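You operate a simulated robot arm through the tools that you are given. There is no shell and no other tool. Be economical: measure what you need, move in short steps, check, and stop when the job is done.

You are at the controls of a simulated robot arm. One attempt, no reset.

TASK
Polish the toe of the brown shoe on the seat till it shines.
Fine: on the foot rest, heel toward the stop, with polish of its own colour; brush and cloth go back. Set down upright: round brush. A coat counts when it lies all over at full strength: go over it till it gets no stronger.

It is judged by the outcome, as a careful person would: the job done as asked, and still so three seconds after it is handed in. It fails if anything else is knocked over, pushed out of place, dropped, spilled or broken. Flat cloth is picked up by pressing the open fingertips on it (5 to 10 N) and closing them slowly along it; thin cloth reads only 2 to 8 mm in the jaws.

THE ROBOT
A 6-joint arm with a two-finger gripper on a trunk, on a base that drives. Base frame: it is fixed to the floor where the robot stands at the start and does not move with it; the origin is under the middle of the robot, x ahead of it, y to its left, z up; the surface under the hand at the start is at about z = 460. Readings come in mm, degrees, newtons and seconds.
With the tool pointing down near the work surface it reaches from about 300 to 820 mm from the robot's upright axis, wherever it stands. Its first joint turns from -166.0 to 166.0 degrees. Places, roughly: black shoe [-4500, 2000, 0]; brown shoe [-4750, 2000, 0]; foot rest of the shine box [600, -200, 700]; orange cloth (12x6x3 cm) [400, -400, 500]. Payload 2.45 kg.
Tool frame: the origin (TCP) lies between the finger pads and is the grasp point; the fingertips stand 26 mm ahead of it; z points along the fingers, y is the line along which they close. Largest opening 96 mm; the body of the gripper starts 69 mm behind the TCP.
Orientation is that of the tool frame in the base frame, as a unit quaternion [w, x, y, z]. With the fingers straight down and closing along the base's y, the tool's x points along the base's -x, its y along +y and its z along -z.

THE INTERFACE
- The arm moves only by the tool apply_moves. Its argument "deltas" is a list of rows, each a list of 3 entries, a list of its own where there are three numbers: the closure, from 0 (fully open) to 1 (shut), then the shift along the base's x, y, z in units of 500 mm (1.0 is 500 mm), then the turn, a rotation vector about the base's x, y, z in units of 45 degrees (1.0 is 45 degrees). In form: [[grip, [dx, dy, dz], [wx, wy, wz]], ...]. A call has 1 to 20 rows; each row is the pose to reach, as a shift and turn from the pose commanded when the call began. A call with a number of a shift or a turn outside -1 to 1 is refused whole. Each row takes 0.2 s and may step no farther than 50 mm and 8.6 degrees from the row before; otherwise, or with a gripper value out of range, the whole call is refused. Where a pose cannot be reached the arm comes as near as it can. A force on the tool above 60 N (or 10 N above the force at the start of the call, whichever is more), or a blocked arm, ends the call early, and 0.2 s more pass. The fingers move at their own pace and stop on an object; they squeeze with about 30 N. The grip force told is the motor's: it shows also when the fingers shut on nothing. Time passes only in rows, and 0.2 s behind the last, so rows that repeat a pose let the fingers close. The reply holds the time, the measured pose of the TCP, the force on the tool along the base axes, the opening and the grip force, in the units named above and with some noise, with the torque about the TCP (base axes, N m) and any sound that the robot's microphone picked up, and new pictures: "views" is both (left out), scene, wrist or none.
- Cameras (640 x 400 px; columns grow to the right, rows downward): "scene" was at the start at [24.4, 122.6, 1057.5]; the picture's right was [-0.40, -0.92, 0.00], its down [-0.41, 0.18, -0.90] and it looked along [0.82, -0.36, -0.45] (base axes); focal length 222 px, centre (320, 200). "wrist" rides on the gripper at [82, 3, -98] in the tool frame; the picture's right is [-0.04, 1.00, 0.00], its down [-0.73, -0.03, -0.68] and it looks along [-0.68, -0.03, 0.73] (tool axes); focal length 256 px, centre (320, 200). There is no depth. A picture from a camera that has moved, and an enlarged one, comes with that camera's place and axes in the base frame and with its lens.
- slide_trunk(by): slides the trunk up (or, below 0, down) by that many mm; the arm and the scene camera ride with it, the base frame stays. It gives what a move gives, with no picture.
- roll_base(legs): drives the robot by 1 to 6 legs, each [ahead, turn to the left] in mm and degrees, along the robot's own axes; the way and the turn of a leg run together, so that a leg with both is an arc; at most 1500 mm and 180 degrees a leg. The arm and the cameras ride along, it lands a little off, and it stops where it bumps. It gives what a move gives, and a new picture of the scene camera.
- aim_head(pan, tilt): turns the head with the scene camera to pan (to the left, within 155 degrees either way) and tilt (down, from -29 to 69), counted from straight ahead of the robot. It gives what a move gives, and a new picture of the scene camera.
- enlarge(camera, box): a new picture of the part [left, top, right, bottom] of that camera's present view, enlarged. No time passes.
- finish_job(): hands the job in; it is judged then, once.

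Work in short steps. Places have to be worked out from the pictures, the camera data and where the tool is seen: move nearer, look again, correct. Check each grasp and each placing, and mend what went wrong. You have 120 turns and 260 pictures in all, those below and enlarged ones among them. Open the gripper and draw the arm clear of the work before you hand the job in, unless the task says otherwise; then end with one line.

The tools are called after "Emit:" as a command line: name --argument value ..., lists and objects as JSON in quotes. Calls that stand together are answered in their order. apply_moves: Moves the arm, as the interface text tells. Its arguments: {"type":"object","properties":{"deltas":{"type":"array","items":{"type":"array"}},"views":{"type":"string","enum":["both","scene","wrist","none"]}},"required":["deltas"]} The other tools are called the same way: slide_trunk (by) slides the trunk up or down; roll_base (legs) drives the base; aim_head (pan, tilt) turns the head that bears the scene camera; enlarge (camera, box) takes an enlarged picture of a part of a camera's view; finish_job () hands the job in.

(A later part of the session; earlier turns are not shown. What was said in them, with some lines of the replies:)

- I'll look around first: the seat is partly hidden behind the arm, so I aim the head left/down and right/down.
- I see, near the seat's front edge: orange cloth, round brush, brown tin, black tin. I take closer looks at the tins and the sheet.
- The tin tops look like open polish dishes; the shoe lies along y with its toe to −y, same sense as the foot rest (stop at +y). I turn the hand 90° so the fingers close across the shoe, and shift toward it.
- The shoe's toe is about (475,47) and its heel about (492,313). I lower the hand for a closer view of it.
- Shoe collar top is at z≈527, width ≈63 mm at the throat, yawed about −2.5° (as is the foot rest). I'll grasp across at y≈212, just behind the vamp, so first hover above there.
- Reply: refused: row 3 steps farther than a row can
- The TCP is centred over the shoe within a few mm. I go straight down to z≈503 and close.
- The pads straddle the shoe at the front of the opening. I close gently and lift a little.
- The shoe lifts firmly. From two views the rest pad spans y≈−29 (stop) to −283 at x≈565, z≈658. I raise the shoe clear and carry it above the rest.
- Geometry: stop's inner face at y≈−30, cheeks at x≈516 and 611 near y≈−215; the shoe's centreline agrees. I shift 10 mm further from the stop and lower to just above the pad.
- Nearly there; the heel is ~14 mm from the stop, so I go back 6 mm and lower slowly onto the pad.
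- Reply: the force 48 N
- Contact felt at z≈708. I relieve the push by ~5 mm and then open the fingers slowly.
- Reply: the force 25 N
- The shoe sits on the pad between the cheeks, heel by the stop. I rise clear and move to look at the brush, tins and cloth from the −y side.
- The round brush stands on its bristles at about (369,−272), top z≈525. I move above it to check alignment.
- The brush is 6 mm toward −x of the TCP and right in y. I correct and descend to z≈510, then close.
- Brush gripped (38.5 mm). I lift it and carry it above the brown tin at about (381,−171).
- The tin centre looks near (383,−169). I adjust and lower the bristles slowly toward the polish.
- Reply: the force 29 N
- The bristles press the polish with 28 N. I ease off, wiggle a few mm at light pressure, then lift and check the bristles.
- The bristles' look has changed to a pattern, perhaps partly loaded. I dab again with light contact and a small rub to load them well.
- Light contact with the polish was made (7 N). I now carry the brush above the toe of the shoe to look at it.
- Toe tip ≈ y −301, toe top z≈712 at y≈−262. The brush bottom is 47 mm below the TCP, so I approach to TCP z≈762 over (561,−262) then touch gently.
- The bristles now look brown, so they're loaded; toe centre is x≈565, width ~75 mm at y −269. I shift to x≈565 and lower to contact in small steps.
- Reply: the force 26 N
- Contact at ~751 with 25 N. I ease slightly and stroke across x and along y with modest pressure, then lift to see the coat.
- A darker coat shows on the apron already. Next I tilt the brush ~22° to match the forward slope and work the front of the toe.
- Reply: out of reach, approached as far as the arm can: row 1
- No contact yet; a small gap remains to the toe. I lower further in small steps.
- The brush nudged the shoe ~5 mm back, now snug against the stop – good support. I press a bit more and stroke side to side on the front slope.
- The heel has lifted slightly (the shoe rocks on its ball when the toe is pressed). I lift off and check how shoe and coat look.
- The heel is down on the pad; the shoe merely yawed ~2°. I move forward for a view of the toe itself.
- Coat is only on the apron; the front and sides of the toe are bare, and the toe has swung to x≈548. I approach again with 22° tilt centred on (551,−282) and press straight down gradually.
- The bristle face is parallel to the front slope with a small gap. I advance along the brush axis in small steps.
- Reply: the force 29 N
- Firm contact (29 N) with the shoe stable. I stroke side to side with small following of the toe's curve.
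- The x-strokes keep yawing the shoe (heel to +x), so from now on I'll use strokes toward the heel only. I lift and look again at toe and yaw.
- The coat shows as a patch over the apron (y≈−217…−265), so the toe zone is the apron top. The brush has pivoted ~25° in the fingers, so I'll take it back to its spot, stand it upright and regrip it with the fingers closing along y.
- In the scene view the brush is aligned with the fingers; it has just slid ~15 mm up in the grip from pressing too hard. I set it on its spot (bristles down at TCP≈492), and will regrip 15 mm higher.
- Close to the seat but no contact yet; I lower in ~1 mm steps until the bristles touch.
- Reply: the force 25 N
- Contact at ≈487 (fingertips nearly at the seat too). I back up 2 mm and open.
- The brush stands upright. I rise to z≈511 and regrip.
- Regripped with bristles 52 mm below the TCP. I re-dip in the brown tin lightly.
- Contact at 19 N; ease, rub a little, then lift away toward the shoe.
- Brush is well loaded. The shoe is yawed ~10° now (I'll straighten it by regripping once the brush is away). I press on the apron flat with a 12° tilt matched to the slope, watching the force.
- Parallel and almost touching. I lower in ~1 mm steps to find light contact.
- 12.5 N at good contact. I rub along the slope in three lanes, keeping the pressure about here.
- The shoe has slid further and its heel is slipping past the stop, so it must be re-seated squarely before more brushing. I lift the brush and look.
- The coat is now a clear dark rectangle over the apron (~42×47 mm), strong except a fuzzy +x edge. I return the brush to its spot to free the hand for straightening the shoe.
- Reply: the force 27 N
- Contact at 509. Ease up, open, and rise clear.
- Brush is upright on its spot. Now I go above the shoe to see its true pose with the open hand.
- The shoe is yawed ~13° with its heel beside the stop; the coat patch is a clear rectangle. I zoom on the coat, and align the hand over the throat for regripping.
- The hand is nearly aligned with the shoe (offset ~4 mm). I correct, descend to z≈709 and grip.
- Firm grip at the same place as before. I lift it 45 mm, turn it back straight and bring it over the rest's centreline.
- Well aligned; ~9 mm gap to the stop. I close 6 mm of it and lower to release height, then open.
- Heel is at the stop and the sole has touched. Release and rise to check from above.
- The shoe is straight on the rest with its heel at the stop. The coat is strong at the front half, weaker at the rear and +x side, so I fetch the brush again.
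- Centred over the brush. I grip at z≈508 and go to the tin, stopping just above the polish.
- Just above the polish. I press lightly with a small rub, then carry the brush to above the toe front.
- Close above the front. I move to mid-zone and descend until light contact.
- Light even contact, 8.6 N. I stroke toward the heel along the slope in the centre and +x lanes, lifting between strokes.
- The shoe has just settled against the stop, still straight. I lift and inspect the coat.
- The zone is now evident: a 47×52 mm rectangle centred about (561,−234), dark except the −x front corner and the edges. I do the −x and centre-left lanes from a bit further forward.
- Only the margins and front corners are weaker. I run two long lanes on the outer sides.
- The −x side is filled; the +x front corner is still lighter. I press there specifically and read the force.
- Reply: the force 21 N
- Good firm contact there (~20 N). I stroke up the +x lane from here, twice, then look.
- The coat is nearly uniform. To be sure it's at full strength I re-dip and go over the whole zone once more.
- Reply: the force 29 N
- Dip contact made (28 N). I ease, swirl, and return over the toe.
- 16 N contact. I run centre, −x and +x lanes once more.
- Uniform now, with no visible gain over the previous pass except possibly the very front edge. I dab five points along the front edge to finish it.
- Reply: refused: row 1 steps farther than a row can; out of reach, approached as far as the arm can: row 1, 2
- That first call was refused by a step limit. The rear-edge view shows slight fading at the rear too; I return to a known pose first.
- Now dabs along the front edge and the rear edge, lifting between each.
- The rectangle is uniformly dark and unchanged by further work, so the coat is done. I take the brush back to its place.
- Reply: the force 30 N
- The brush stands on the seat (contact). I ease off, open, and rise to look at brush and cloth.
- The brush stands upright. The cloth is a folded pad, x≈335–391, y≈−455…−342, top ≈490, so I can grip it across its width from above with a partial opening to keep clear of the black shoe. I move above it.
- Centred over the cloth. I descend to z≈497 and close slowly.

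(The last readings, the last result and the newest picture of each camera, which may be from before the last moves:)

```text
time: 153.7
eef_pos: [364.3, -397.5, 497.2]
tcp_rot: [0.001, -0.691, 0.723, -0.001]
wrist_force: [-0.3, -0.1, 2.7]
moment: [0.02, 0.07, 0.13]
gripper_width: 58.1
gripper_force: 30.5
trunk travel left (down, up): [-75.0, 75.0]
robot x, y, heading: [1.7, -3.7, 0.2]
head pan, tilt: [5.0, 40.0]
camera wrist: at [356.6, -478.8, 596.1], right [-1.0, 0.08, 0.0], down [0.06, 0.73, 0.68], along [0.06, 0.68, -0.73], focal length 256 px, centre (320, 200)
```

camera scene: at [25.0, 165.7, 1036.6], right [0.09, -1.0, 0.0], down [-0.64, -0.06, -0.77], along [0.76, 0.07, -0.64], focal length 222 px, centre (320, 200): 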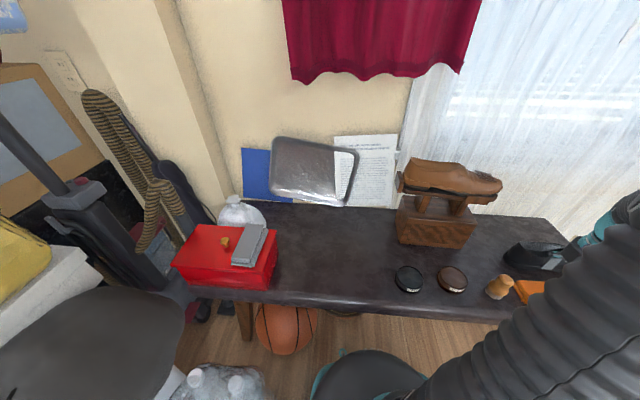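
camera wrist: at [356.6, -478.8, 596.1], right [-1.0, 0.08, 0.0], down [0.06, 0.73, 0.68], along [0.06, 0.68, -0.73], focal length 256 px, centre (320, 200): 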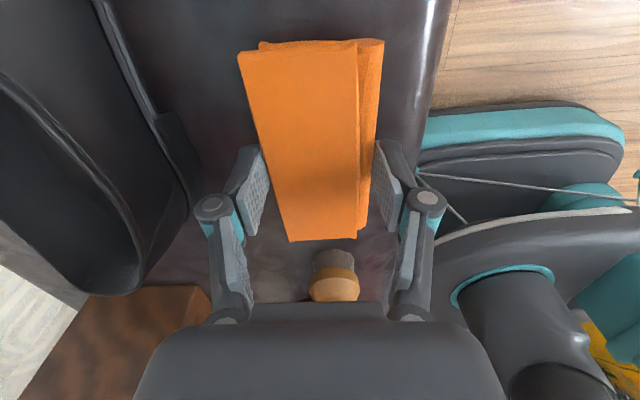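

The cloth pad is held (58 mm, 30 N) – it behaves as a firm pad. I lift and check.

Emit:
apply_moves --deltas '[[0.65, [0, 0, 0.03], [0, 0, 0]], [0.65, [0, 0, 0.1], [0, 0, 0]], [0.65, [0, 0, 0.19], [0, 0, 0]], [0.65, [0, 0, 0.28], [0, 0, 0]], [0.65, [0, 0, 0.37], [0, 0, 0]], [0.65, [0, 0, 0.46], [0, 0, 0]], [0.65, [0, 0, 0.55], [0, 0, 0]]]' --views "both"

```text
time: 155.2
eef_pos: [365.1, -401.1, 774.4]
tcp_rot: [0.0, -0.69, 0.723, 0.002]
wrist_force: [0.5, -0.8, -1.0]
moment: [0.03, 0.0, 0.02]
gripper_width: 58.0
gripper_force: 30.4
trunk travel left (down, up): [-75.0, 75.0]
robot x, y, heading: [2.3, -0.2, -0.2]
head pan, tilt: [5.0, 40.0]
camera scene: at [25.1, 165.5, 1036.5], right [0.09, -1.0, 0.0], down [-0.64, -0.06, -0.77], along [0.76, 0.07, -0.64], focal length 222 px, centre (320, 200)
camera wrist: at [357.0, -481.1, 872.3], right [-1.0, 0.08, 0.0], down [0.06, 0.73, 0.68], along [0.06, 0.68, -0.73], focal length 256 px, centre (320, 200)
```

scene: 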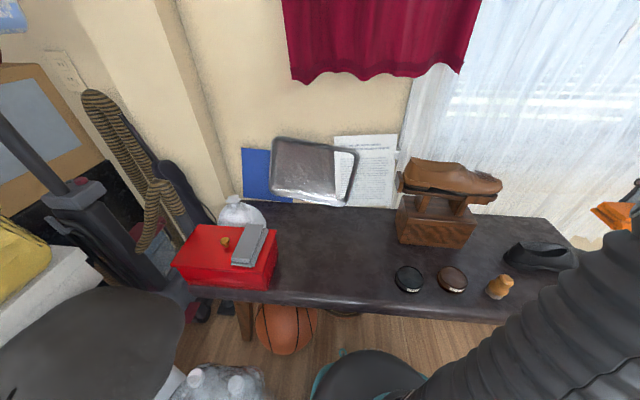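
wrist: 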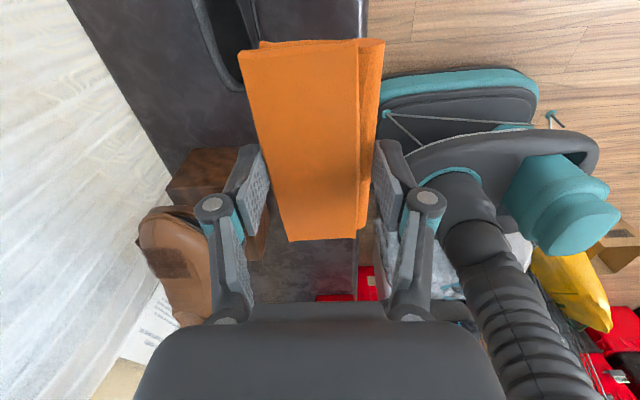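

The pad is 114 mm long (along y), bottom 37 mm below the TCP. I bring it over the toe, tilted 14° like the slope, a bit forward so its rear half lies on the polished zone.

Emit:
apply_moves --deltas '[[0.65, [0.07, 0, 0.05], [0, 0, 0]], [0.65, [0.15, 0, 0.08], [0, 0, 0]], [0.65, [0.23, 0.02, 0.08], [0, 0, 0]], [0.65, [0.31, 0.04, 0.08], [0, 0, 0]], [0.65, [0.392, 0.06, 0.08], [0, 0, 0]], [0.65, [0.392, 0.13, 0.08], [0.1, 0, 0]], [0.65, [0.392, 0.2, 0.04], [0.2, 0, 0]], [0.65, [0.392, 0.254, 0.0], [0.311, 0, 0]], [0.65, [0.392, 0.254, -0.04], [0.311, 0, 0]], [0.65, [0.392, 0.254, -0.06], [0.311, 0, 0]]]' --views "wrist"

Emit:
enlarge --camera "scene" --box '[390, 130, 530, 230]'

```text
time: 157.4
eef_pos: [559.9, -270.7, 743.0]
tcp_rot: [0.084, -0.686, 0.717, 0.088]
wrist_force: [-0.2, -0.5, -0.6]
moment: [-0.02, 0.01, 0.02]
gripper_width: 58.0
gripper_force: 30.1
trunk travel left (down, up): [-75.0, 75.0]
robot x, y, heading: [0.4, -3.9, -0.2]
head pan, tilt: [5.0, 40.0]
camera wrist: at [552.1, -373.3, 818.7], right [-1.0, 0.08, 0.02], down [0.06, 0.55, 0.84], along [0.06, 0.83, -0.55], focal length 256 px, centre (320, 200)
```

wrist: 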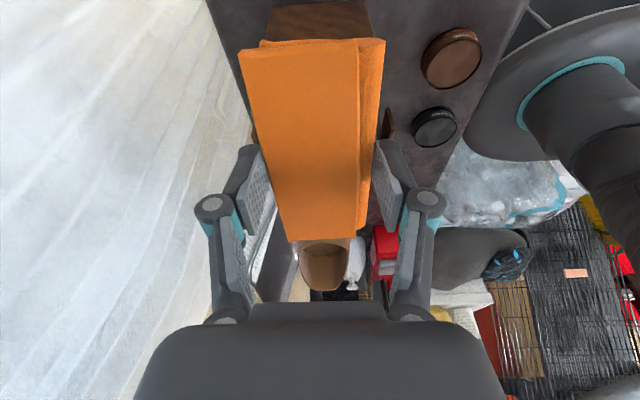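

```text
4.00 times, centred on (460, 180) of scene
camera zoom: at [25.1, 165.7, 1036.5], right [0.09, -1.0, 0.0], down [-0.64, -0.06, -0.77], along [0.76, 0.07, -0.64], focal length 888 px, centre (-240, 280)
```

zoom: 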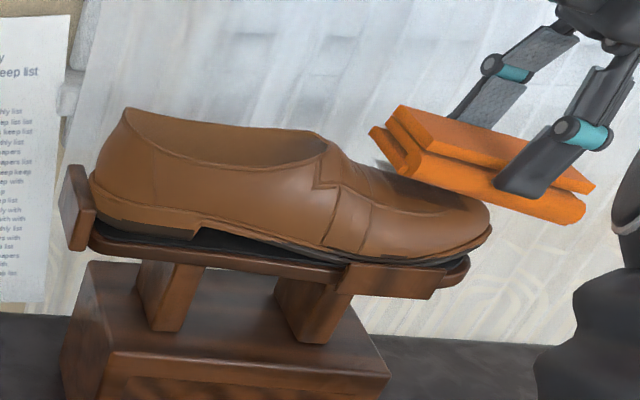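

Parallel with a small gap. I lower to contact.

Emit:
apply_moves --deltas '[[0.65, [0, 0, -0.01], [0, 0, 0]], [0.65, [0, 0, -0.016], [0, 0, 0]], [0.65, [0, 0, -0.019], [0, 0, 0]], [0.65, [0, 0, -0.022], [0, 0, 0]]]' --views "none"

Emit:
enlarge --camera "scene" --box '[390, 130, 530, 230]'

```text
time: 158.4
eef_pos: [560.2, -271.6, 731.6]
tcp_rot: [0.084, -0.686, 0.718, 0.088]
wrist_force: [0.4, -0.6, 0.1]
moment: [0.02, 0.01, 0.04]
gripper_width: 58.3
gripper_force: 29.8
trunk travel left (down, up): [-75.0, 75.0]
robot x, y, heading: [-2.3, -0.7, 0.2]
head pan, tilt: [5.0, 40.0]
```

```text
4.00 times, centred on (460, 180) of scene
camera zoom: at [25.0, 165.7, 1036.6], right [0.09, -1.0, 0.0], down [-0.64, -0.06, -0.77], along [0.76, 0.07, -0.64], focal length 888 px, centre (-240, 280)
```

zoom: 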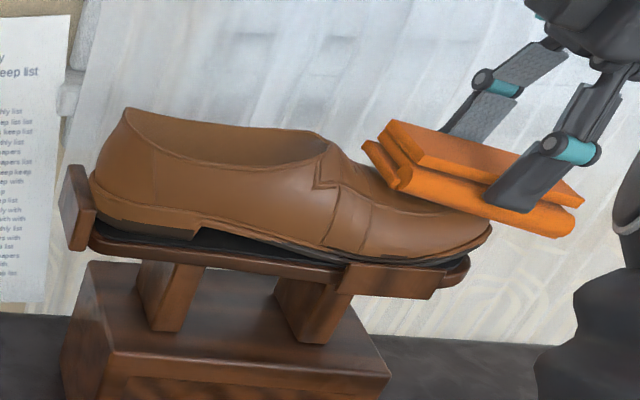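

Emit:
apply_moves --deltas '[[0.65, [0, 0, -0.003], [0, 0, 0]], [0.65, [0, 0, -0.006], [0, 0, 0]], [0.65, [0, 0, -0.009], [0, 0, 0]], [0.65, [0, 0, -0.009], [0, 0, 0]]]' --views "none"

```text
time: 159.4
eef_pos: [559.2, -271.5, 730.4]
tcp_rot: [0.085, -0.686, 0.718, 0.086]
wrist_force: [8.3, -3.1, 35.9]
moment: [0.11, -0.28, -0.07]
gripper_width: 59.0
gripper_force: 29.8
trunk travel left (down, up): [-75.0, 75.0]
robot x, y, heading: [-2.5, -0.8, 0.0]
head pan, tilt: [5.0, 40.0]
```

Contact at ~731. I ease to light pressure and buff with strokes toward the heel along the slope, lifting on return.

Emit:
apply_moves --deltas '[[0.65, [0, 0, 0.004], [0, 0, 0]], [0.65, [0, 0.014, 0.007], [0, 0, 0]], [0.65, [0, 0.028, 0.011], [0, 0, 0]], [0.65, [0, 0.042, 0.0145], [0, 0, 0]], [0.65, [0, 0.056, 0.018], [0, 0, 0]], [0.65, [0, 0.04, 0.04], [0, 0, 0]], [0.65, [0, 0.0, 0.02], [0, 0, 0]], [0.65, [0, 0, 0.004], [0, 0, 0]], [0.65, [0, 0.014, 0.007], [0, 0, 0]], [0.65, [0, 0.028, 0.011], [0, 0, 0]], [0.65, [0, 0.042, 0.0145], [0, 0, 0]], [0.65, [0, 0.042, 0.0145], [0, 0, 0]]]' --views "none"

Emit:
enlarge --camera "scene" --box '[390, 130, 530, 230]'

```text
time: 162.1
eef_pos: [559.9, -250.6, 735.7]
tcp_rot: [0.084, -0.686, 0.717, 0.088]
wrist_force: [0.0, -0.3, -0.6]
moment: [-0.03, -0.01, -0.01]
gripper_width: 58.0
gripper_force: 29.7
trunk travel left (down, up): [-75.0, 75.0]
robot x, y, heading: [-2.4, 0.1, -0.2]
head pan, tilt: [5.0, 40.0]
```

```text
4.00 times, centred on (460, 180) of scene
camera zoom: at [25.1, 165.5, 1036.5], right [0.09, -1.0, 0.0], down [-0.64, -0.06, -0.77], along [0.76, 0.07, -0.64], focal length 888 px, centre (-240, 280)
```

zoom: 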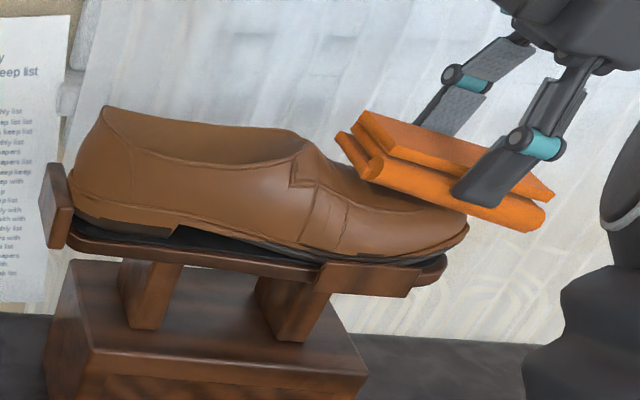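

The push went through the shoe into the stop and slid the whole shine box about 16 mm to +y — I must undo that later. I lift the cloth away and inspect.

Emit:
apply_moves --deltas '[[0.65, [0, -0.03, 0.06], [0, 0, 0]], [0.65, [0, -0.08, 0.13], [-0.1, 0, 0]], [0.65, [0, -0.16, 0.16], [-0.2, 0, 0]], [0.65, [0, -0.24, 0.16], [-0.311, 0, 0]]]' --views "scene"

Emit:
enlarge --camera "scene" --box '[390, 140, 530, 230]'

Emit:
enlarge --camera "scene" --box '[450, 150, 520, 200]'

```text
time: 163.1
eef_pos: [558.5, -370.8, 813.3]
tcp_rot: [-0.001, -0.69, 0.724, -0.001]
wrist_force: [-0.7, -0.2, -0.7]
moment: [-0.02, -0.02, 0.01]
gripper_width: 58.1
gripper_force: 30.1
trunk travel left (down, up): [-75.0, 75.0]
robot x, y, heading: [-0.1, 0.0, -0.0]
head pan, tilt: [5.0, 40.0]
camera scene: at [25.0, 165.6, 1036.5], right [0.09, -1.0, 0.0], down [-0.64, -0.06, -0.77], along [0.76, 0.07, -0.64], focal length 222 px, centre (320, 200)
```

scene: 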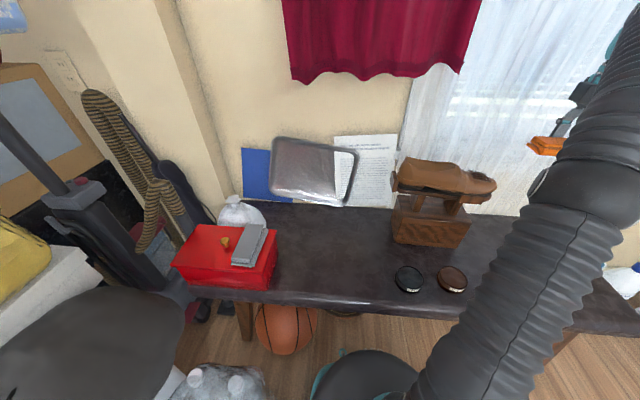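

```text
4.44 times, centred on (460, 185) of scene
camera zoom: at [25.0, 165.6, 1036.5], right [0.09, -1.0, 0.0], down [-0.64, -0.06, -0.77], along [0.76, 0.07, -0.64], focal length 987 px, centre (-302, 267)
```

zoom: 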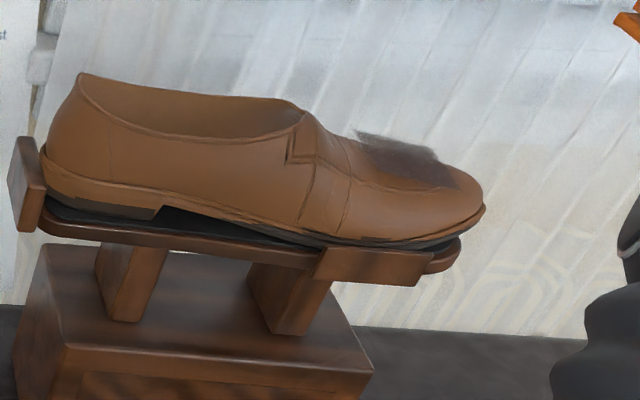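

```text
8.00 times, centred on (485, 175) of scene
camera zoom: at [25.0, 165.6, 1036.5], right [0.09, -1.0, 0.0], down [-0.64, -0.06, -0.77], along [0.76, 0.07, -0.64], focal length 1777 px, centre (-1000, 400)
```

zoom: 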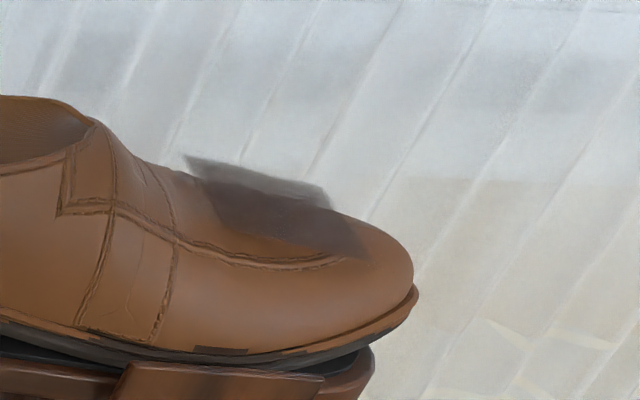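

The central part has turned glossier/darker, so buffing works, but it needs covering all over. I'll buff with −y strokes (pulling, no push on the stop). First a light touch-down and short stroke to read the force.

Emit:
apply_moves --deltas '[[0.65, [0, 0.08, 0], [0.1, 0, 0]], [0.65, [0, 0.16, 0], [0.2, 0, 0]], [0.65, [0, 0.24, -0.02], [0.311, 0, 0]], [0.65, [0, 0.291, -0.07], [0.311, 0, 0]], [0.65, [0, 0.291, -0.12], [0.311, 0, 0]], [0.65, [0, 0.291, -0.146], [0.311, 0, 0]], [0.65, [0, 0.291, -0.152], [0.311, 0, 0]], [0.65, [0, 0.291, -0.154], [0.311, 0, 0]]]' --views "none"

Emit:
enlarge --camera "scene" --box '[390, 130, 530, 230]'

```text
time: 164.8
eef_pos: [560.3, -225.5, 740.2]
tcp_rot: [0.086, -0.686, 0.717, 0.086]
wrist_force: [7.0, -4.6, 26.8]
moment: [0.45, -0.23, -0.25]
gripper_width: 58.1
gripper_force: 30.1
trunk travel left (down, up): [-75.0, 75.0]
robot x, y, heading: [-3.0, 0.9, 0.4]
head pan, tilt: [5.0, 40.0]
```

```text
4.00 times, centred on (460, 180) of scene
camera zoom: at [24.4, 165.8, 1036.9], right [0.09, -1.0, 0.0], down [-0.64, -0.06, -0.77], along [0.76, 0.07, -0.64], focal length 888 px, centre (-240, 280)
```

zoom: 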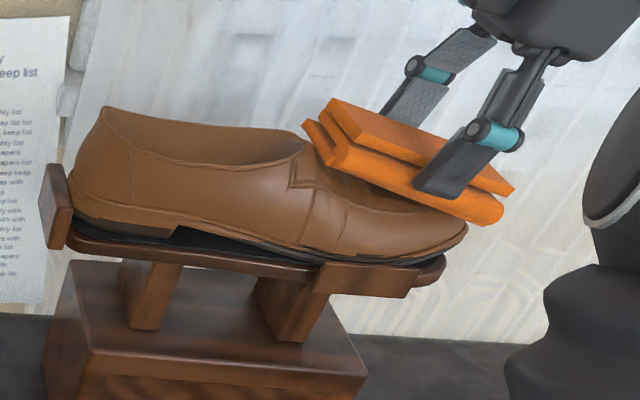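

27 N at this height; I ease off and do three pulling strokes down the slope with lifts between.

Emit:
apply_moves --deltas '[[0.65, [0, 0, 0.003], [0, 0, 0]], [0.65, [0, -0.018, -0.002], [0, 0, 0]], [0.65, [0, -0.037, -0.007], [0, 0, 0]], [0.65, [0, -0.055, -0.012], [0, 0, 0]], [0.65, [0, -0.074, -0.017], [0, 0, 0]], [0.65, [0, -0.07, 0.015], [0, 0, 0]], [0.65, [0, 0, 0.025], [0, 0, 0]], [0.65, [0, 0, 0.003], [0, 0, 0]], [0.65, [0, -0.018, -0.002], [0, 0, 0]], [0.65, [0, -0.037, -0.007], [0, 0, 0]], [0.65, [0, -0.055, -0.012], [0, 0, 0]], [0.65, [0, -0.074, -0.017], [0, 0, 0]], [0.65, [0, -0.07, 0.015], [0, 0, 0]], [0.65, [0, 0, 0.025], [0, 0, 0]], [0.65, [0, 0, 0.003], [0, 0, 0]], [0.65, [0, -0.018, -0.002], [0, 0, 0]], [0.65, [0, -0.037, -0.007], [0, 0, 0]], [0.65, [0, -0.055, -0.012], [0, 0, 0]], [0.65, [0, -0.074, -0.017], [0, 0, 0]]]' --views "none"

Emit:
apply_moves --deltas '[[0.65, [0, -0.03, 0.06], [0, 0, 0]], [0.65, [0, -0.08, 0.13], [-0.1, 0, 0]], [0.65, [-0.02, -0.08, 0.16], [-0.2, 0, 0]], [0.65, [-0.1, -0.06, 0.17], [-0.311, 0, 0]], [0.65, [-0.18, 0.0, 0.18], [-0.311, 0, 0]]]' --views "wrist"

Emit:
enlarge --camera "scene" --box '[390, 140, 530, 230]'

```text
time: 168.8
eef_pos: [557.3, -261.8, 730.3]
tcp_rot: [0.083, -0.686, 0.718, 0.088]
wrist_force: [0.9, -0.4, -0.8]
moment: [-0.02, -0.05, 0.0]
gripper_width: 58.1
gripper_force: 30.0
trunk travel left (down, up): [-75.0, 75.0]
robot x, y, heading: [-2.0, 0.2, -0.1]
head pan, tilt: [5.0, 40.0]
```

```text
refused: row 5 steps farther than a row can; nothing moved
```

```text
4.44 times, centred on (460, 185) of scene
camera zoom: at [25.1, 165.6, 1036.5], right [0.09, -1.0, 0.0], down [-0.64, -0.06, -0.77], along [0.76, 0.07, -0.64], focal length 987 px, centre (-302, 267)
```

zoom: 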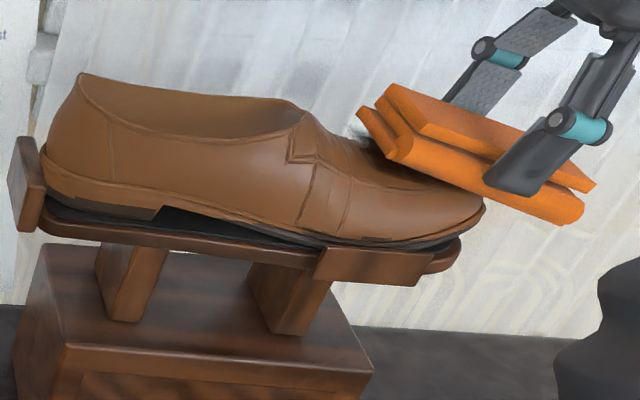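

The box and shoe stayed put. I lift sideways to view the toe.

Emit:
apply_moves --deltas '[[0.65, [0, -0.03, 0.06], [0, 0, 0]], [0.65, [0, -0.06, 0.13], [-0.1, 0, 0]], [0.65, [-0.03, -0.06, 0.17], [-0.2, 0, 0]], [0.65, [-0.1, -0.05, 0.18], [-0.311, 0, 0]], [0.65, [-0.17, -0.02, 0.19], [-0.311, 0, 0]], [0.65, [-0.2, 0.04, 0.2], [-0.311, 0, 0]]]' --views "wrist"

Emit:
enlarge --camera "wrist" --box '[140, 40, 260, 140]'

Emit:
enlarge --camera "scene" --box '[450, 150, 520, 200]'

```text
time: 170.2
eef_pos: [459.9, -241.2, 828.2]
tcp_rot: [-0.001, -0.691, 0.723, 0.001]
wrist_force: [0.6, 0.1, -0.3]
moment: [0.07, 0.06, 0.0]
gripper_width: 58.0
gripper_force: 30.4
trunk travel left (down, up): [-75.0, 75.0]
robot x, y, heading: [-3.2, -1.1, -0.1]
head pan, tilt: [5.0, 40.0]
camera wrist: at [452.4, -322.1, 925.9], right [-1.0, 0.09, 0.0], down [0.06, 0.73, 0.68], along [0.06, 0.68, -0.73], focal length 256 px, centre (320, 200)
```

wrist: 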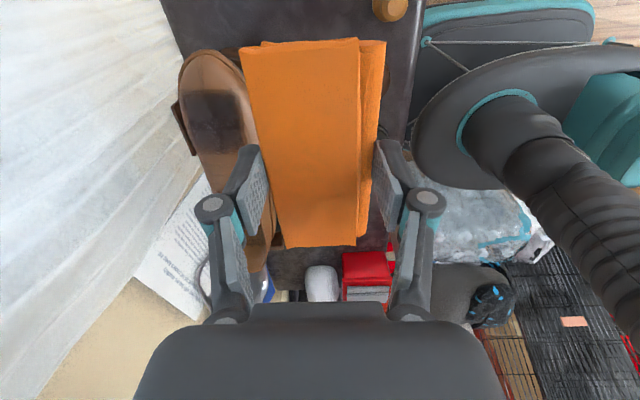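

```text
4.00 times, centred on (200, 90) of wrist
camera zoom: at [452.4, -322.1, 925.9], right [-1.0, 0.09, 0.0], down [0.06, 0.73, 0.68], along [0.06, 0.68, -0.73], focal length 1024 px, centre (800, 640)
```

zoom: 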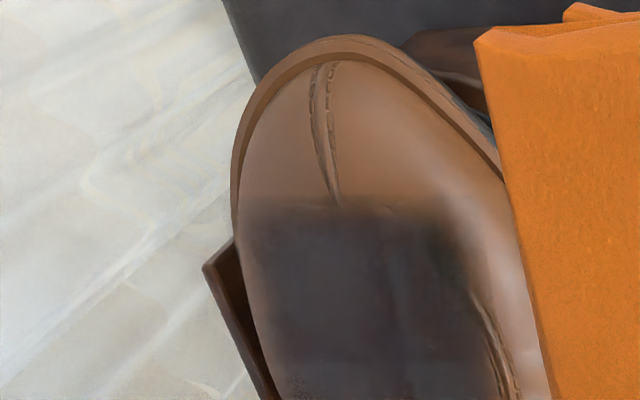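

```text
8.00 times, centred on (485, 175) of scene
camera zoom: at [25.3, 165.4, 1036.5], right [0.09, -1.0, 0.0], down [-0.64, -0.06, -0.77], along [0.76, 0.07, -0.64], focal length 1777 px, centre (-1000, 400)
```

zoom: 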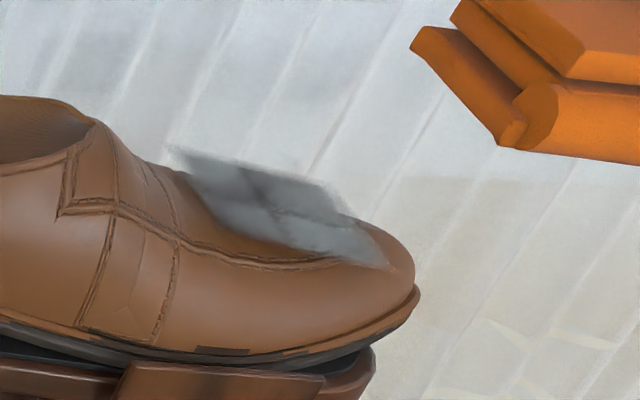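

Most of the zone is now mirror-glossy; front and side edges are a bit less. I do a second round of pulling strokes with slight side offsets reaching further forward.

Emit:
apply_moves --deltas '[[0.65, [0.07, 0, 0], [0.1, 0, 0]], [0.65, [0.14, 0.01, 0], [0.2, 0, 0]], [0.65, [0.186, 0.034, -0.06], [0.311, 0, 0]], [0.65, [0.186, 0.034, -0.14], [0.311, 0, 0]], [0.65, [0.186, 0.034, -0.179], [0.311, 0, 0]], [0.65, [0.186, 0.014, -0.186], [0.311, 0, 0]], [0.65, [0.186, -0.006, -0.1925], [0.311, 0, 0]], [0.65, [0.186, -0.026, -0.199], [0.311, 0, 0]], [0.65, [0.186, -0.046, -0.2055], [0.311, 0, 0]], [0.65, [0.186, -0.061, -0.2105], [0.311, 0, 0]], [0.65, [0.2, -0.04, -0.17], [0.311, 0, 0]], [0.65, [0.214, 0.034, -0.155], [0.311, 0, 0]], [0.65, [0.214, 0.034, -0.179], [0.311, 0, 0]], [0.65, [0.214, 0.014, -0.186], [0.311, 0, 0]], [0.65, [0.214, -0.006, -0.1925], [0.311, 0, 0]], [0.65, [0.214, -0.026, -0.199], [0.311, 0, 0]], [0.65, [0.214, -0.046, -0.2055], [0.311, 0, 0]], [0.65, [0.214, -0.061, -0.2105], [0.311, 0, 0]], [0.65, [0.2, -0.04, -0.17], [0.311, 0, 0]], [0.65, [0.2, 0.034, -0.15], [0.311, 0, 0]]]' --views "none"

Emit:
enlarge --camera "scene" --box '[390, 130, 530, 230]'

```text
time: 174.4
eef_pos: [559.6, -226.3, 753.5]
tcp_rot: [0.085, -0.685, 0.718, 0.088]
wrist_force: [0.1, 0.3, -0.3]
moment: [0.03, 0.01, -0.02]
gripper_width: 57.7
gripper_force: 29.6
trunk travel left (down, up): [-75.0, 75.0]
robot x, y, heading: [1.2, -2.4, -0.2]
head pan, tilt: [5.0, 40.0]
```

```text
4.00 times, centred on (460, 180) of scene
camera zoom: at [25.2, 165.4, 1036.5], right [0.09, -1.0, 0.0], down [-0.64, -0.06, -0.77], along [0.76, 0.07, -0.64], focal length 888 px, centre (-240, 280)
```

zoom: 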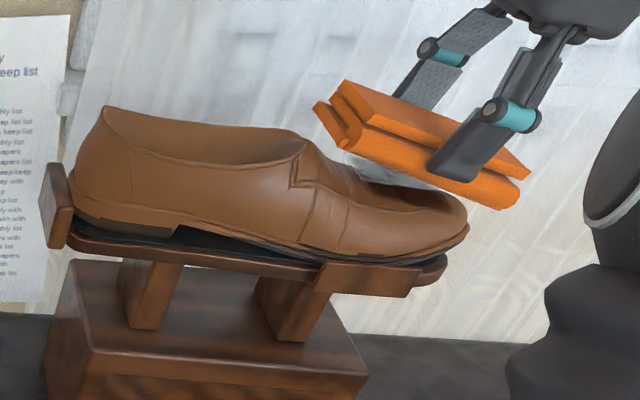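

Still stable. Another set of strokes, wider lanes, then a look.

Emit:
apply_moves --deltas '[[0.65, [-0.024, 0, -0.029], [0, 0, 0]], [0.65, [-0.024, -0.02, -0.037], [0, 0, 0]], [0.65, [-0.024, -0.04, -0.0435], [0, 0, 0]], [0.65, [-0.024, -0.06, -0.05], [0, 0, 0]], [0.65, [-0.024, -0.08, -0.0565], [0, 0, 0]], [0.65, [-0.024, -0.1, -0.063], [0, 0, 0]], [0.65, [0, -0.07, -0.02], [0, 0, 0]], [0.65, [0.024, 0, -0.005], [0, 0, 0]], [0.65, [0.024, 0, -0.029], [0, 0, 0]], [0.65, [0.024, -0.02, -0.037], [0, 0, 0]], [0.65, [0.024, -0.04, -0.0435], [0, 0, 0]], [0.65, [0.024, -0.06, -0.05], [0, 0, 0]], [0.65, [0.024, -0.08, -0.0565], [0, 0, 0]], [0.65, [0.024, -0.1, -0.063], [0, 0, 0]], [0.65, [0, -0.07, -0.02], [0, 0, 0]], [0.65, [0, -0.1, 0.06], [-0.1, 0, 0]], [0.65, [-0.04, -0.1, 0.13], [-0.2, 0, 0]], [0.65, [-0.1, -0.08, 0.15], [-0.311, 0, 0]], [0.65, [-0.17, -0.04, 0.15], [-0.311, 0, 0]], [0.65, [-0.21, -0.01, 0.15], [-0.311, 0, 0]]]' --views "wrist"

Emit:
enlarge --camera "wrist" --box '[140, 40, 260, 140]'

Emit:
enlarge --camera "scene" --box '[450, 150, 520, 200]'

Emit:
enlarge --camera "scene" --box '[380, 150, 500, 250]'

```text
time: 178.7
eef_pos: [455.2, -229.9, 829.1]
tcp_rot: [0.0, -0.692, 0.722, 0.001]
wrist_force: [0.5, -0.3, -0.5]
moment: [-0.03, 0.05, -0.01]
gripper_width: 58.0
gripper_force: 30.2
trunk travel left (down, up): [-75.0, 75.0]
robot x, y, heading: [0.6, -2.3, -0.1]
head pan, tilt: [5.0, 40.0]
camera wrist: at [447.1, -310.6, 927.1], right [-1.0, 0.08, 0.0], down [0.06, 0.73, 0.68], along [0.06, 0.68, -0.73], focal length 256 px, centre (320, 200)
```

wrist: 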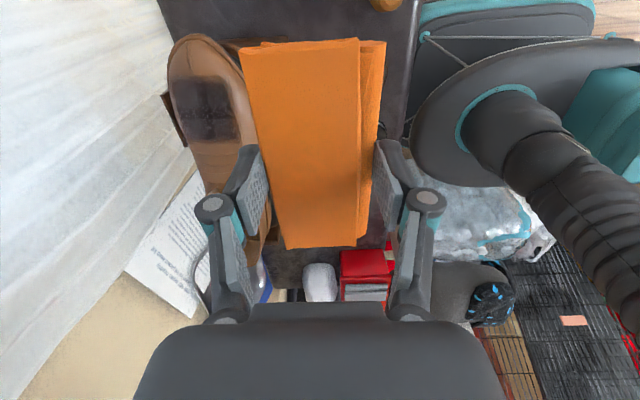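

```text
4.00 times, centred on (200, 90) of wrist
camera zoom: at [447.1, -310.6, 927.1], right [-1.0, 0.08, 0.0], down [0.06, 0.73, 0.68], along [0.06, 0.68, -0.73], focal length 1024 px, centre (800, 640)
```

zoom: 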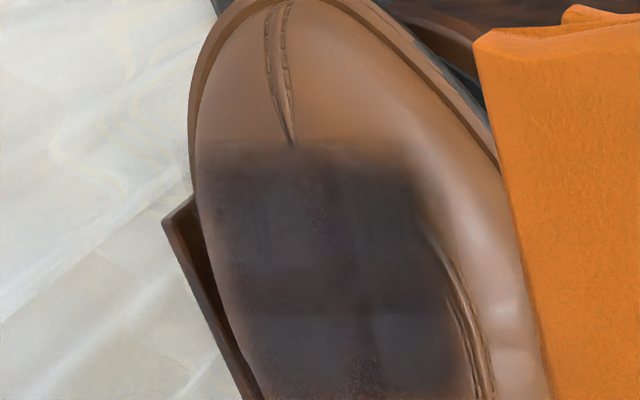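

```text
8.00 times, centred on (485, 175) of scene
camera zoom: at [25.3, 165.6, 1036.5], right [0.09, -1.0, 0.0], down [-0.64, -0.06, -0.77], along [0.76, 0.07, -0.64], focal length 1777 px, centre (-1000, 400)
```

zoom: 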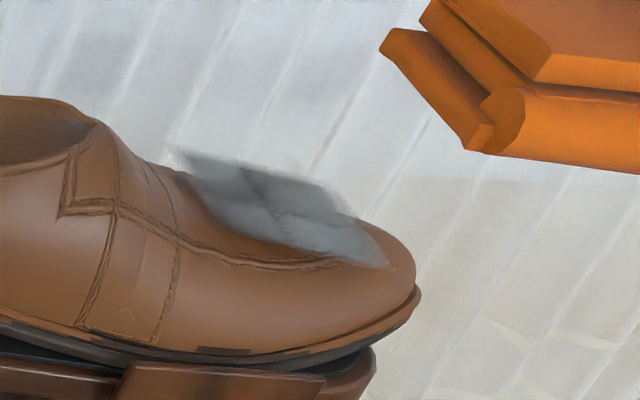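

```text
4.00 times, centred on (440, 200) of scene
camera zoom: at [25.3, 165.6, 1036.5], right [0.09, -1.0, 0.0], down [-0.64, -0.06, -0.77], along [0.76, 0.07, -0.64], focal length 888 px, centre (-160, 200)
```

zoom: 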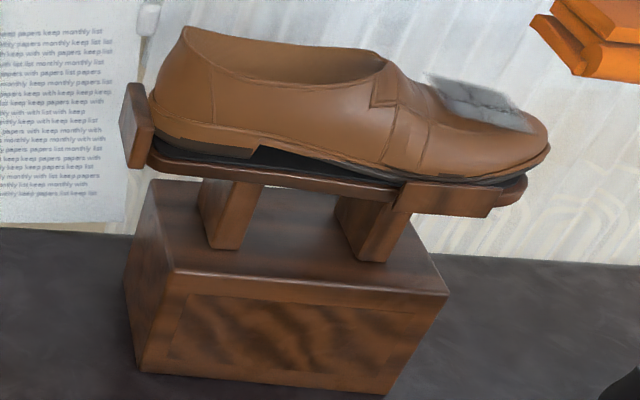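

Emit:
enlarge --camera "wrist" --box '[165, 65, 255, 155]'

```text
4.44 times, centred on (210, 110) of wrist
camera zoom: at [447.1, -310.6, 927.1], right [-1.0, 0.08, 0.0], down [0.06, 0.73, 0.68], along [0.06, 0.68, -0.73], focal length 1138 px, centre (809, 600)
```

zoom: 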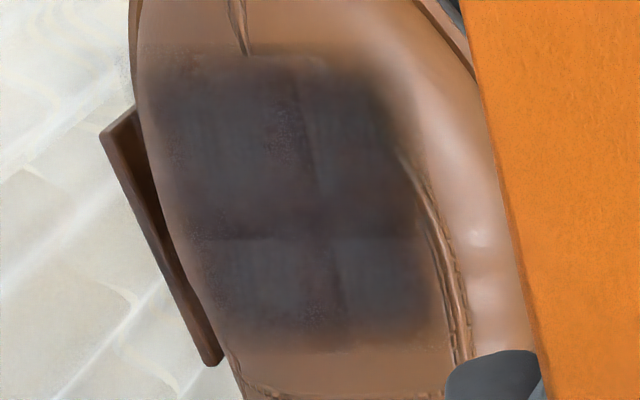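

The whole zone is uniformly glossy and no longer changing. Now I return the cloth to its place at (364,−398).

Emit:
apply_moves --deltas '[[0.65, [-0.05, -0.07, 0], [0, 0, 0]], [0.65, [-0.1, -0.14, 0], [0, 0, 0]], [0.65, [-0.15, -0.21, 0], [0, 0, 0]], [0.65, [-0.182, -0.28, 0], [0, 0, 0]], [0.65, [-0.182, -0.337, -0.04], [0, 0, 0]], [0.65, [-0.182, -0.337, -0.13], [0, 0, 0]], [0.65, [-0.182, -0.337, -0.22], [0, 0, 0]], [0.65, [-0.182, -0.337, -0.31], [0, 0, 0]], [0.65, [-0.182, -0.337, -0.4], [0, 0, 0]], [0.65, [-0.182, -0.337, -0.49], [0, 0, 0]], [0.65, [-0.182, -0.337, -0.57], [0, 0, 0]], [0.65, [-0.182, -0.337, -0.62], [0, 0, 0]], [0.65, [-0.182, -0.337, -0.645], [0, 0, 0]], [0.65, [-0.182, -0.337, -0.645], [0, 0, 0]]]' --views "wrist"

```text
time: 181.7
eef_pos: [364.4, -398.2, 506.9]
tcp_rot: [0.0, -0.691, 0.723, 0.0]
wrist_force: [0.2, 0.2, 0.1]
moment: [0.0, -0.02, 0.01]
gripper_width: 58.1
gripper_force: 30.3
trunk travel left (down, up): [-75.0, 75.0]
robot x, y, heading: [0.2, -1.2, 0.3]
head pan, tilt: [5.0, 40.0]
camera wrist: at [356.8, -479.2, 604.1], right [-1.0, 0.08, 0.0], down [0.06, 0.73, 0.68], along [0.06, 0.68, -0.73], focal length 256 px, centre (320, 200)
```

wrist: 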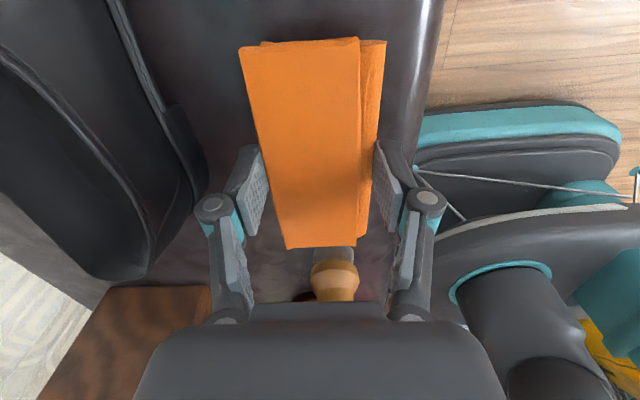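

Right over its place. I lower gently until it touches.

Emit:
apply_moves --deltas '[[0.65, [0, 0, -0.012], [0, 0, 0]], [0.65, [0, 0, -0.016], [0, 0, 0]], [0.65, [0, 0, -0.02], [0, 0, 0]], [0.65, [0, 0, -0.022], [0, 0, 0]], [0.65, [0, 0, -0.024], [0, 0, 0]]]' --views "none"

```text
time: 182.8
eef_pos: [364.2, -397.2, 495.7]
tcp_rot: [0.0, -0.692, 0.722, -0.003]
wrist_force: [1.0, 5.3, 16.6]
moment: [-0.79, 0.09, 0.02]
gripper_width: 58.1
gripper_force: 29.9
trunk travel left (down, up): [-75.0, 75.0]
robot x, y, heading: [2.0, -4.7, 0.0]
head pan, tilt: [5.0, 40.0]
```

Touching (17 N). I ease 1 mm, open, and rise straight up to check.

Emit:
apply_moves --deltas '[[0.65, [0, 0, 0.002], [0, 0, 0]], [0.5, [0, 0, 0.002], [0, 0, 0]], [0.3, [0, 0, 0.002], [0, 0, 0]], [0.15, [0, 0, 0.002], [0, 0, 0]], [0.15, [0, 0, 0.002], [0, 0, 0]], [0.15, [0, 0, 0.06], [0, 0, 0]], [0.15, [0, 0, 0.14], [0, 0, 0]], [0.15, [0, -0.04, 0.22], [0, 0, 0]], [0.3, [0, -0.06, 0.31], [0, 0, 0]], [0.6, [0, -0.06, 0.4], [0, 0, 0]], [1, [0, -0.06, 0.49], [0, 0, 0]], [1, [0, -0.06, 0.55], [0, 0, 0]]]' --views "both"

```text
time: 185.4
eef_pos: [362.9, -428.7, 768.4]
tcp_rot: [0.001, -0.691, 0.723, 0.0]
wrist_force: [0.3, -0.1, -0.4]
moment: [-0.01, -0.02, -0.01]
gripper_width: 0.0
gripper_force: 28.2
trunk travel left (down, up): [-75.0, 75.0]
robot x, y, heading: [-1.2, 0.0, -0.1]
head pan, tilt: [5.0, 40.0]
camera scene: at [25.1, 165.5, 1036.5], right [0.09, -1.0, 0.0], down [-0.64, -0.06, -0.77], along [0.76, 0.07, -0.64], focal length 222 px, centre (320, 200)
camera wrist: at [355.1, -509.3, 867.2], right [-1.0, 0.08, 0.0], down [0.06, 0.73, 0.68], along [0.06, 0.68, -0.73], focal length 256 px, centre (320, 200)
```

scene: 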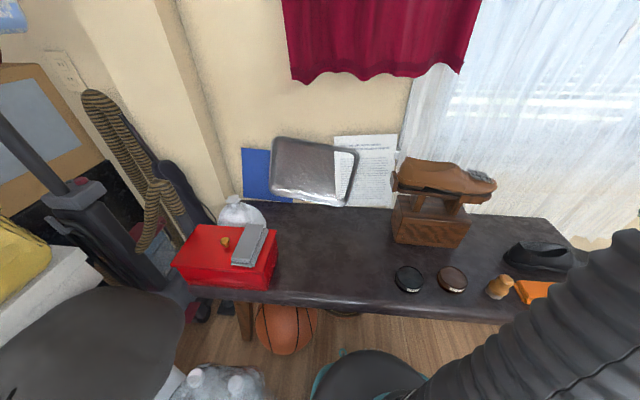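
wrist: 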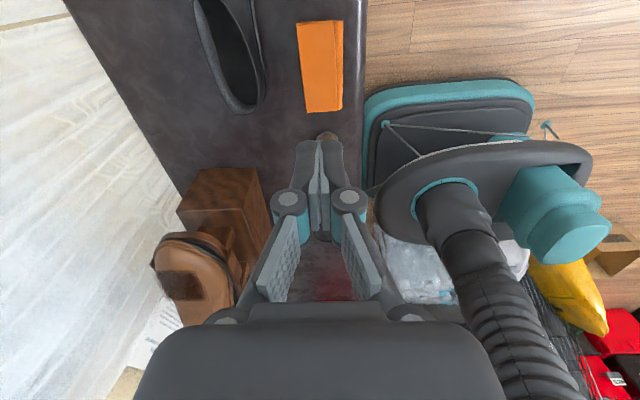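

Brush and cloth are back in place. Remaining: push the shine box back ~17 mm in −y. With closed fingers I'll press on the outer face of the heel stop (y≈+5, z≈660), slowly. I go around to its +y side first.

Emit:
apply_moves --deltas '[[1, [0, 0, 0.08], [0, 0, 0]], [1, [0, 0, 0.16], [0, 0, 0]], [1, [0.0376, 0.0889, 0.16], [0, 0, 0]], [1, [0.0752, 0.1778, 0.16], [0, 0, 0]], [1, [0.1128, 0.2667, 0.16], [0, 0, 0]], [1, [0.1504, 0.3556, 0.16], [0, 0, 0]], [1, [0.188, 0.4445, 0.16], [0, 0, 0]], [1, [0.2256, 0.5334, 0.16], [0, 0, 0]], [1, [0.2632, 0.6223, 0.16], [0, 0, 0]], [1, [0.3008, 0.7112, 0.16], [0, 0, 0]], [1, [0.3384, 0.8001, 0.16], [0, 0, 0]], [1, [0.376, 0.889, 0.16], [0, 0, 0]], [1, [0.41, 0.97, 0.16], [0, 0, 0]], [1, [0.41, 0.97, 0.08], [0, 0, 0]], [1, [0.41, 0.97, 0], [0, 0, 0]], [1, [0.41, 0.97, -0.09], [0, 0, 0]]]' --views "both"

Emit:
enlarge --camera "scene" --box '[360, 140, 500, 250]'

```text
time: 188.8
eef_pos: [568.0, 58.3, 726.3]
tcp_rot: [0.0, -0.691, 0.723, 0.001]
wrist_force: [-0.2, 0.0, 0.6]
moment: [0.02, -0.02, 0.02]
gripper_width: 0.0
gripper_force: 28.7
trunk travel left (down, up): [-75.0, 75.0]
robot x, y, heading: [-0.7, 2.2, -0.1]
head pan, tilt: [5.0, 40.0]
camera scene: at [25.0, 165.8, 1036.6], right [0.09, -1.0, 0.0], down [-0.64, -0.06, -0.77], along [0.76, 0.07, -0.64], focal length 222 px, centre (320, 200)
camera wrist: at [560.7, -22.5, 824.4], right [-1.0, 0.08, 0.0], down [0.06, 0.73, 0.68], along [0.06, 0.68, -0.73], focal length 256 px, centre (320, 200)
```

scene: 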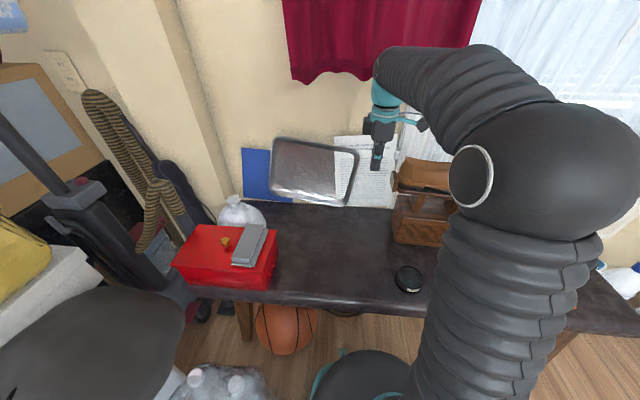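
wrist: 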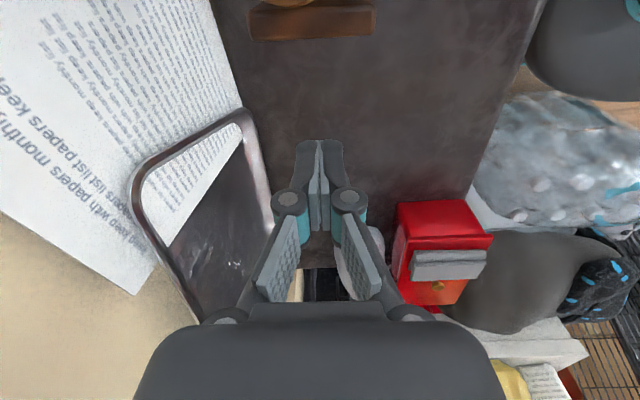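

```text
3.64 times, centred on (430, 195) of scene
camera zoom: at [25.0, 165.8, 1036.6], right [0.09, -1.0, 0.0], down [-0.64, -0.06, -0.77], along [0.76, 0.07, -0.64], focal length 808 px, centre (-80, 218)
```

zoom: 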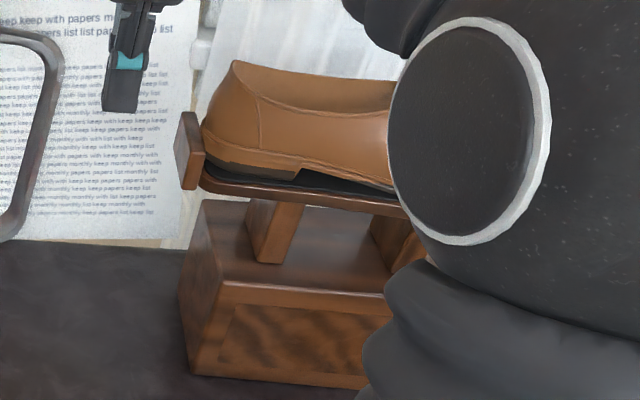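

The stop's outer face is at y≈+2, centred x≈566. I lower to z≈683 and push slowly in −y: contact should begin at TCP y≈14; first push to y≈2.

Emit:
apply_moves --deltas '[[1, [-0.004, 0, -0.05], [0, 0, 0]], [1, [-0.004, 0, -0.088], [0, 0, 0]], [1, [-0.004, -0.04, -0.088], [0, 0, 0]], [1, [-0.004, -0.075, -0.088], [0, 0, 0]], [1, [-0.004, -0.084, -0.088], [0, 0, 0]], [1, [-0.004, -0.089, -0.088], [0, 0, 0]], [1, [-0.004, -0.094, -0.088], [0, 0, 0]], [1, [-0.004, -0.099, -0.088], [0, 0, 0]], [1, [-0.004, -0.104, -0.088], [0, 0, 0]], [1, [-0.004, -0.109, -0.088], [0, 0, 0]], [1, [-0.004, -0.113, -0.088], [0, 0, 0]]]' --views "none"

Emit:
enlarge --camera "scene" --box '[360, 140, 500, 250]'

```text
time: 191.2
eef_pos: [566.0, 0.9, 680.3]
tcp_rot: [0.001, -0.691, 0.723, -0.001]
wrist_force: [0.1, 10.3, -1.9]
moment: [0.25, -0.02, 0.04]
gripper_width: 0.0
gripper_force: 29.3
trunk travel left (down, up): [-75.0, 75.0]
robot x, y, heading: [0.3, -2.8, 0.0]
head pan, tilt: [5.0, 40.0]
```

```text
3.64 times, centred on (430, 195) of scene
camera zoom: at [25.1, 166.4, 1036.4], right [0.09, -1.0, 0.0], down [-0.64, -0.06, -0.77], along [0.76, 0.07, -0.64], focal length 808 px, centre (-80, 218)
```

zoom: 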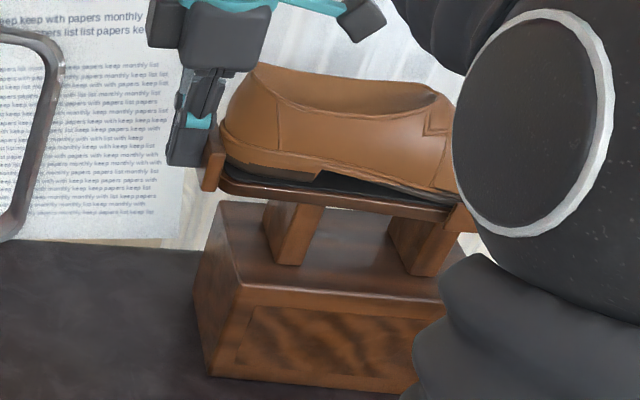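

The box slid back without tipping: stop and base corners are at their original pixels. I back off, rise, open, and draw clear for a final check.

Emit:
apply_moves --deltas '[[1, [0, 0.03, 0], [0, 0, 0]], [1, [0, 0.09, 0], [0, 0, 0]], [0.6, [0, 0.12, 0.06], [0, 0, 0]], [0.2, [0, 0.12, 0.15], [0, 0, 0]], [0, [0, 0.12, 0.24], [0, 0, 0]], [0, [0, 0.12, 0.32], [0, 0, 0]], [0, [-0.08, 0.12, 0.34], [0, 0, 0]], [0, [-0.17, 0.12, 0.34], [0, 0, 0]], [0, [-0.25, 0.12, 0.34], [0, 0, 0]]]' --views "both"

Emit:
enlarge --camera "scene" --box '[380, 150, 510, 260]'

```text
time: 193.2
eef_pos: [440.9, 59.9, 851.8]
tcp_rot: [-0.001, -0.691, 0.723, 0.001]
wrist_force: [0.7, 0.6, -1.7]
moment: [0.01, 0.08, 0.04]
gripper_width: 95.9
gripper_force: 0.0
trunk travel left (down, up): [-75.0, 75.0]
robot x, y, heading: [-0.2, -1.3, -0.1]
head pan, tilt: [5.0, 40.0]
camera scene: at [25.4, 166.0, 1036.5], right [0.09, -1.0, 0.0], down [-0.64, -0.06, -0.77], along [0.76, 0.07, -0.64], focal length 222 px, centre (320, 200)
camera wrist: at [433.5, -21.3, 948.8], right [-1.0, 0.08, 0.0], down [0.06, 0.73, 0.68], along [0.06, 0.68, -0.73], focal length 256 px, centre (320, 200)
```

scene: 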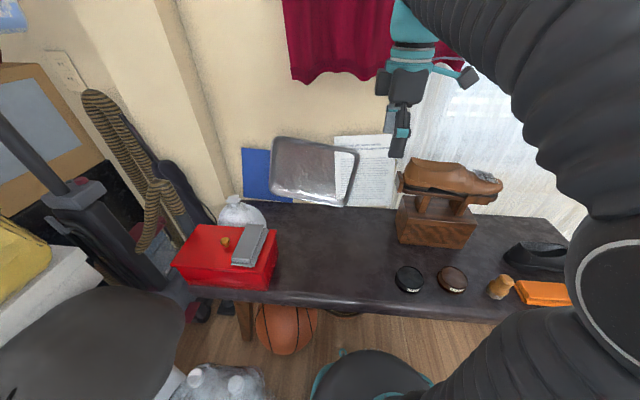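
wrist: 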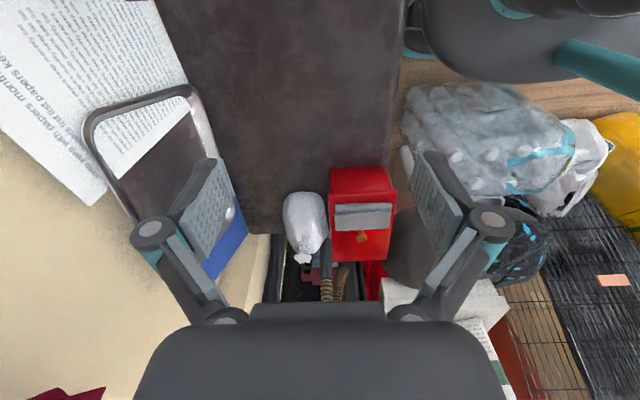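

```text
3.64 times, centred on (445, 205) of scene
camera zoom: at [25.4, 166.0, 1036.5], right [0.09, -1.0, 0.0], down [-0.64, -0.06, -0.77], along [0.76, 0.07, -0.64], focal length 808 px, centre (-134, 182)
```

zoom: 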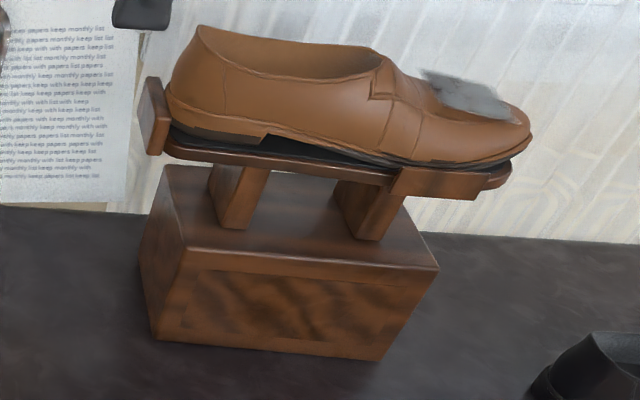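

The box matches its original picture position, the shoe sits straight with its heel at the stop and a glossy toe, and tins, brush (upright) and cloth are in their places. The arm is clear with the gripper open, so I hand in.

Emit:
finish_job

```text
The job is handed in.
```

I handed the job in with the brown shoe's toe polished and glossy. The shoe is on the foot rest with its heel at the stop, and the round brush is back upright and the cloth back in its place. While buffing I pushed the shine box about 17 mm out of place, then pushed it back, and in the last picture it matches its starting position.
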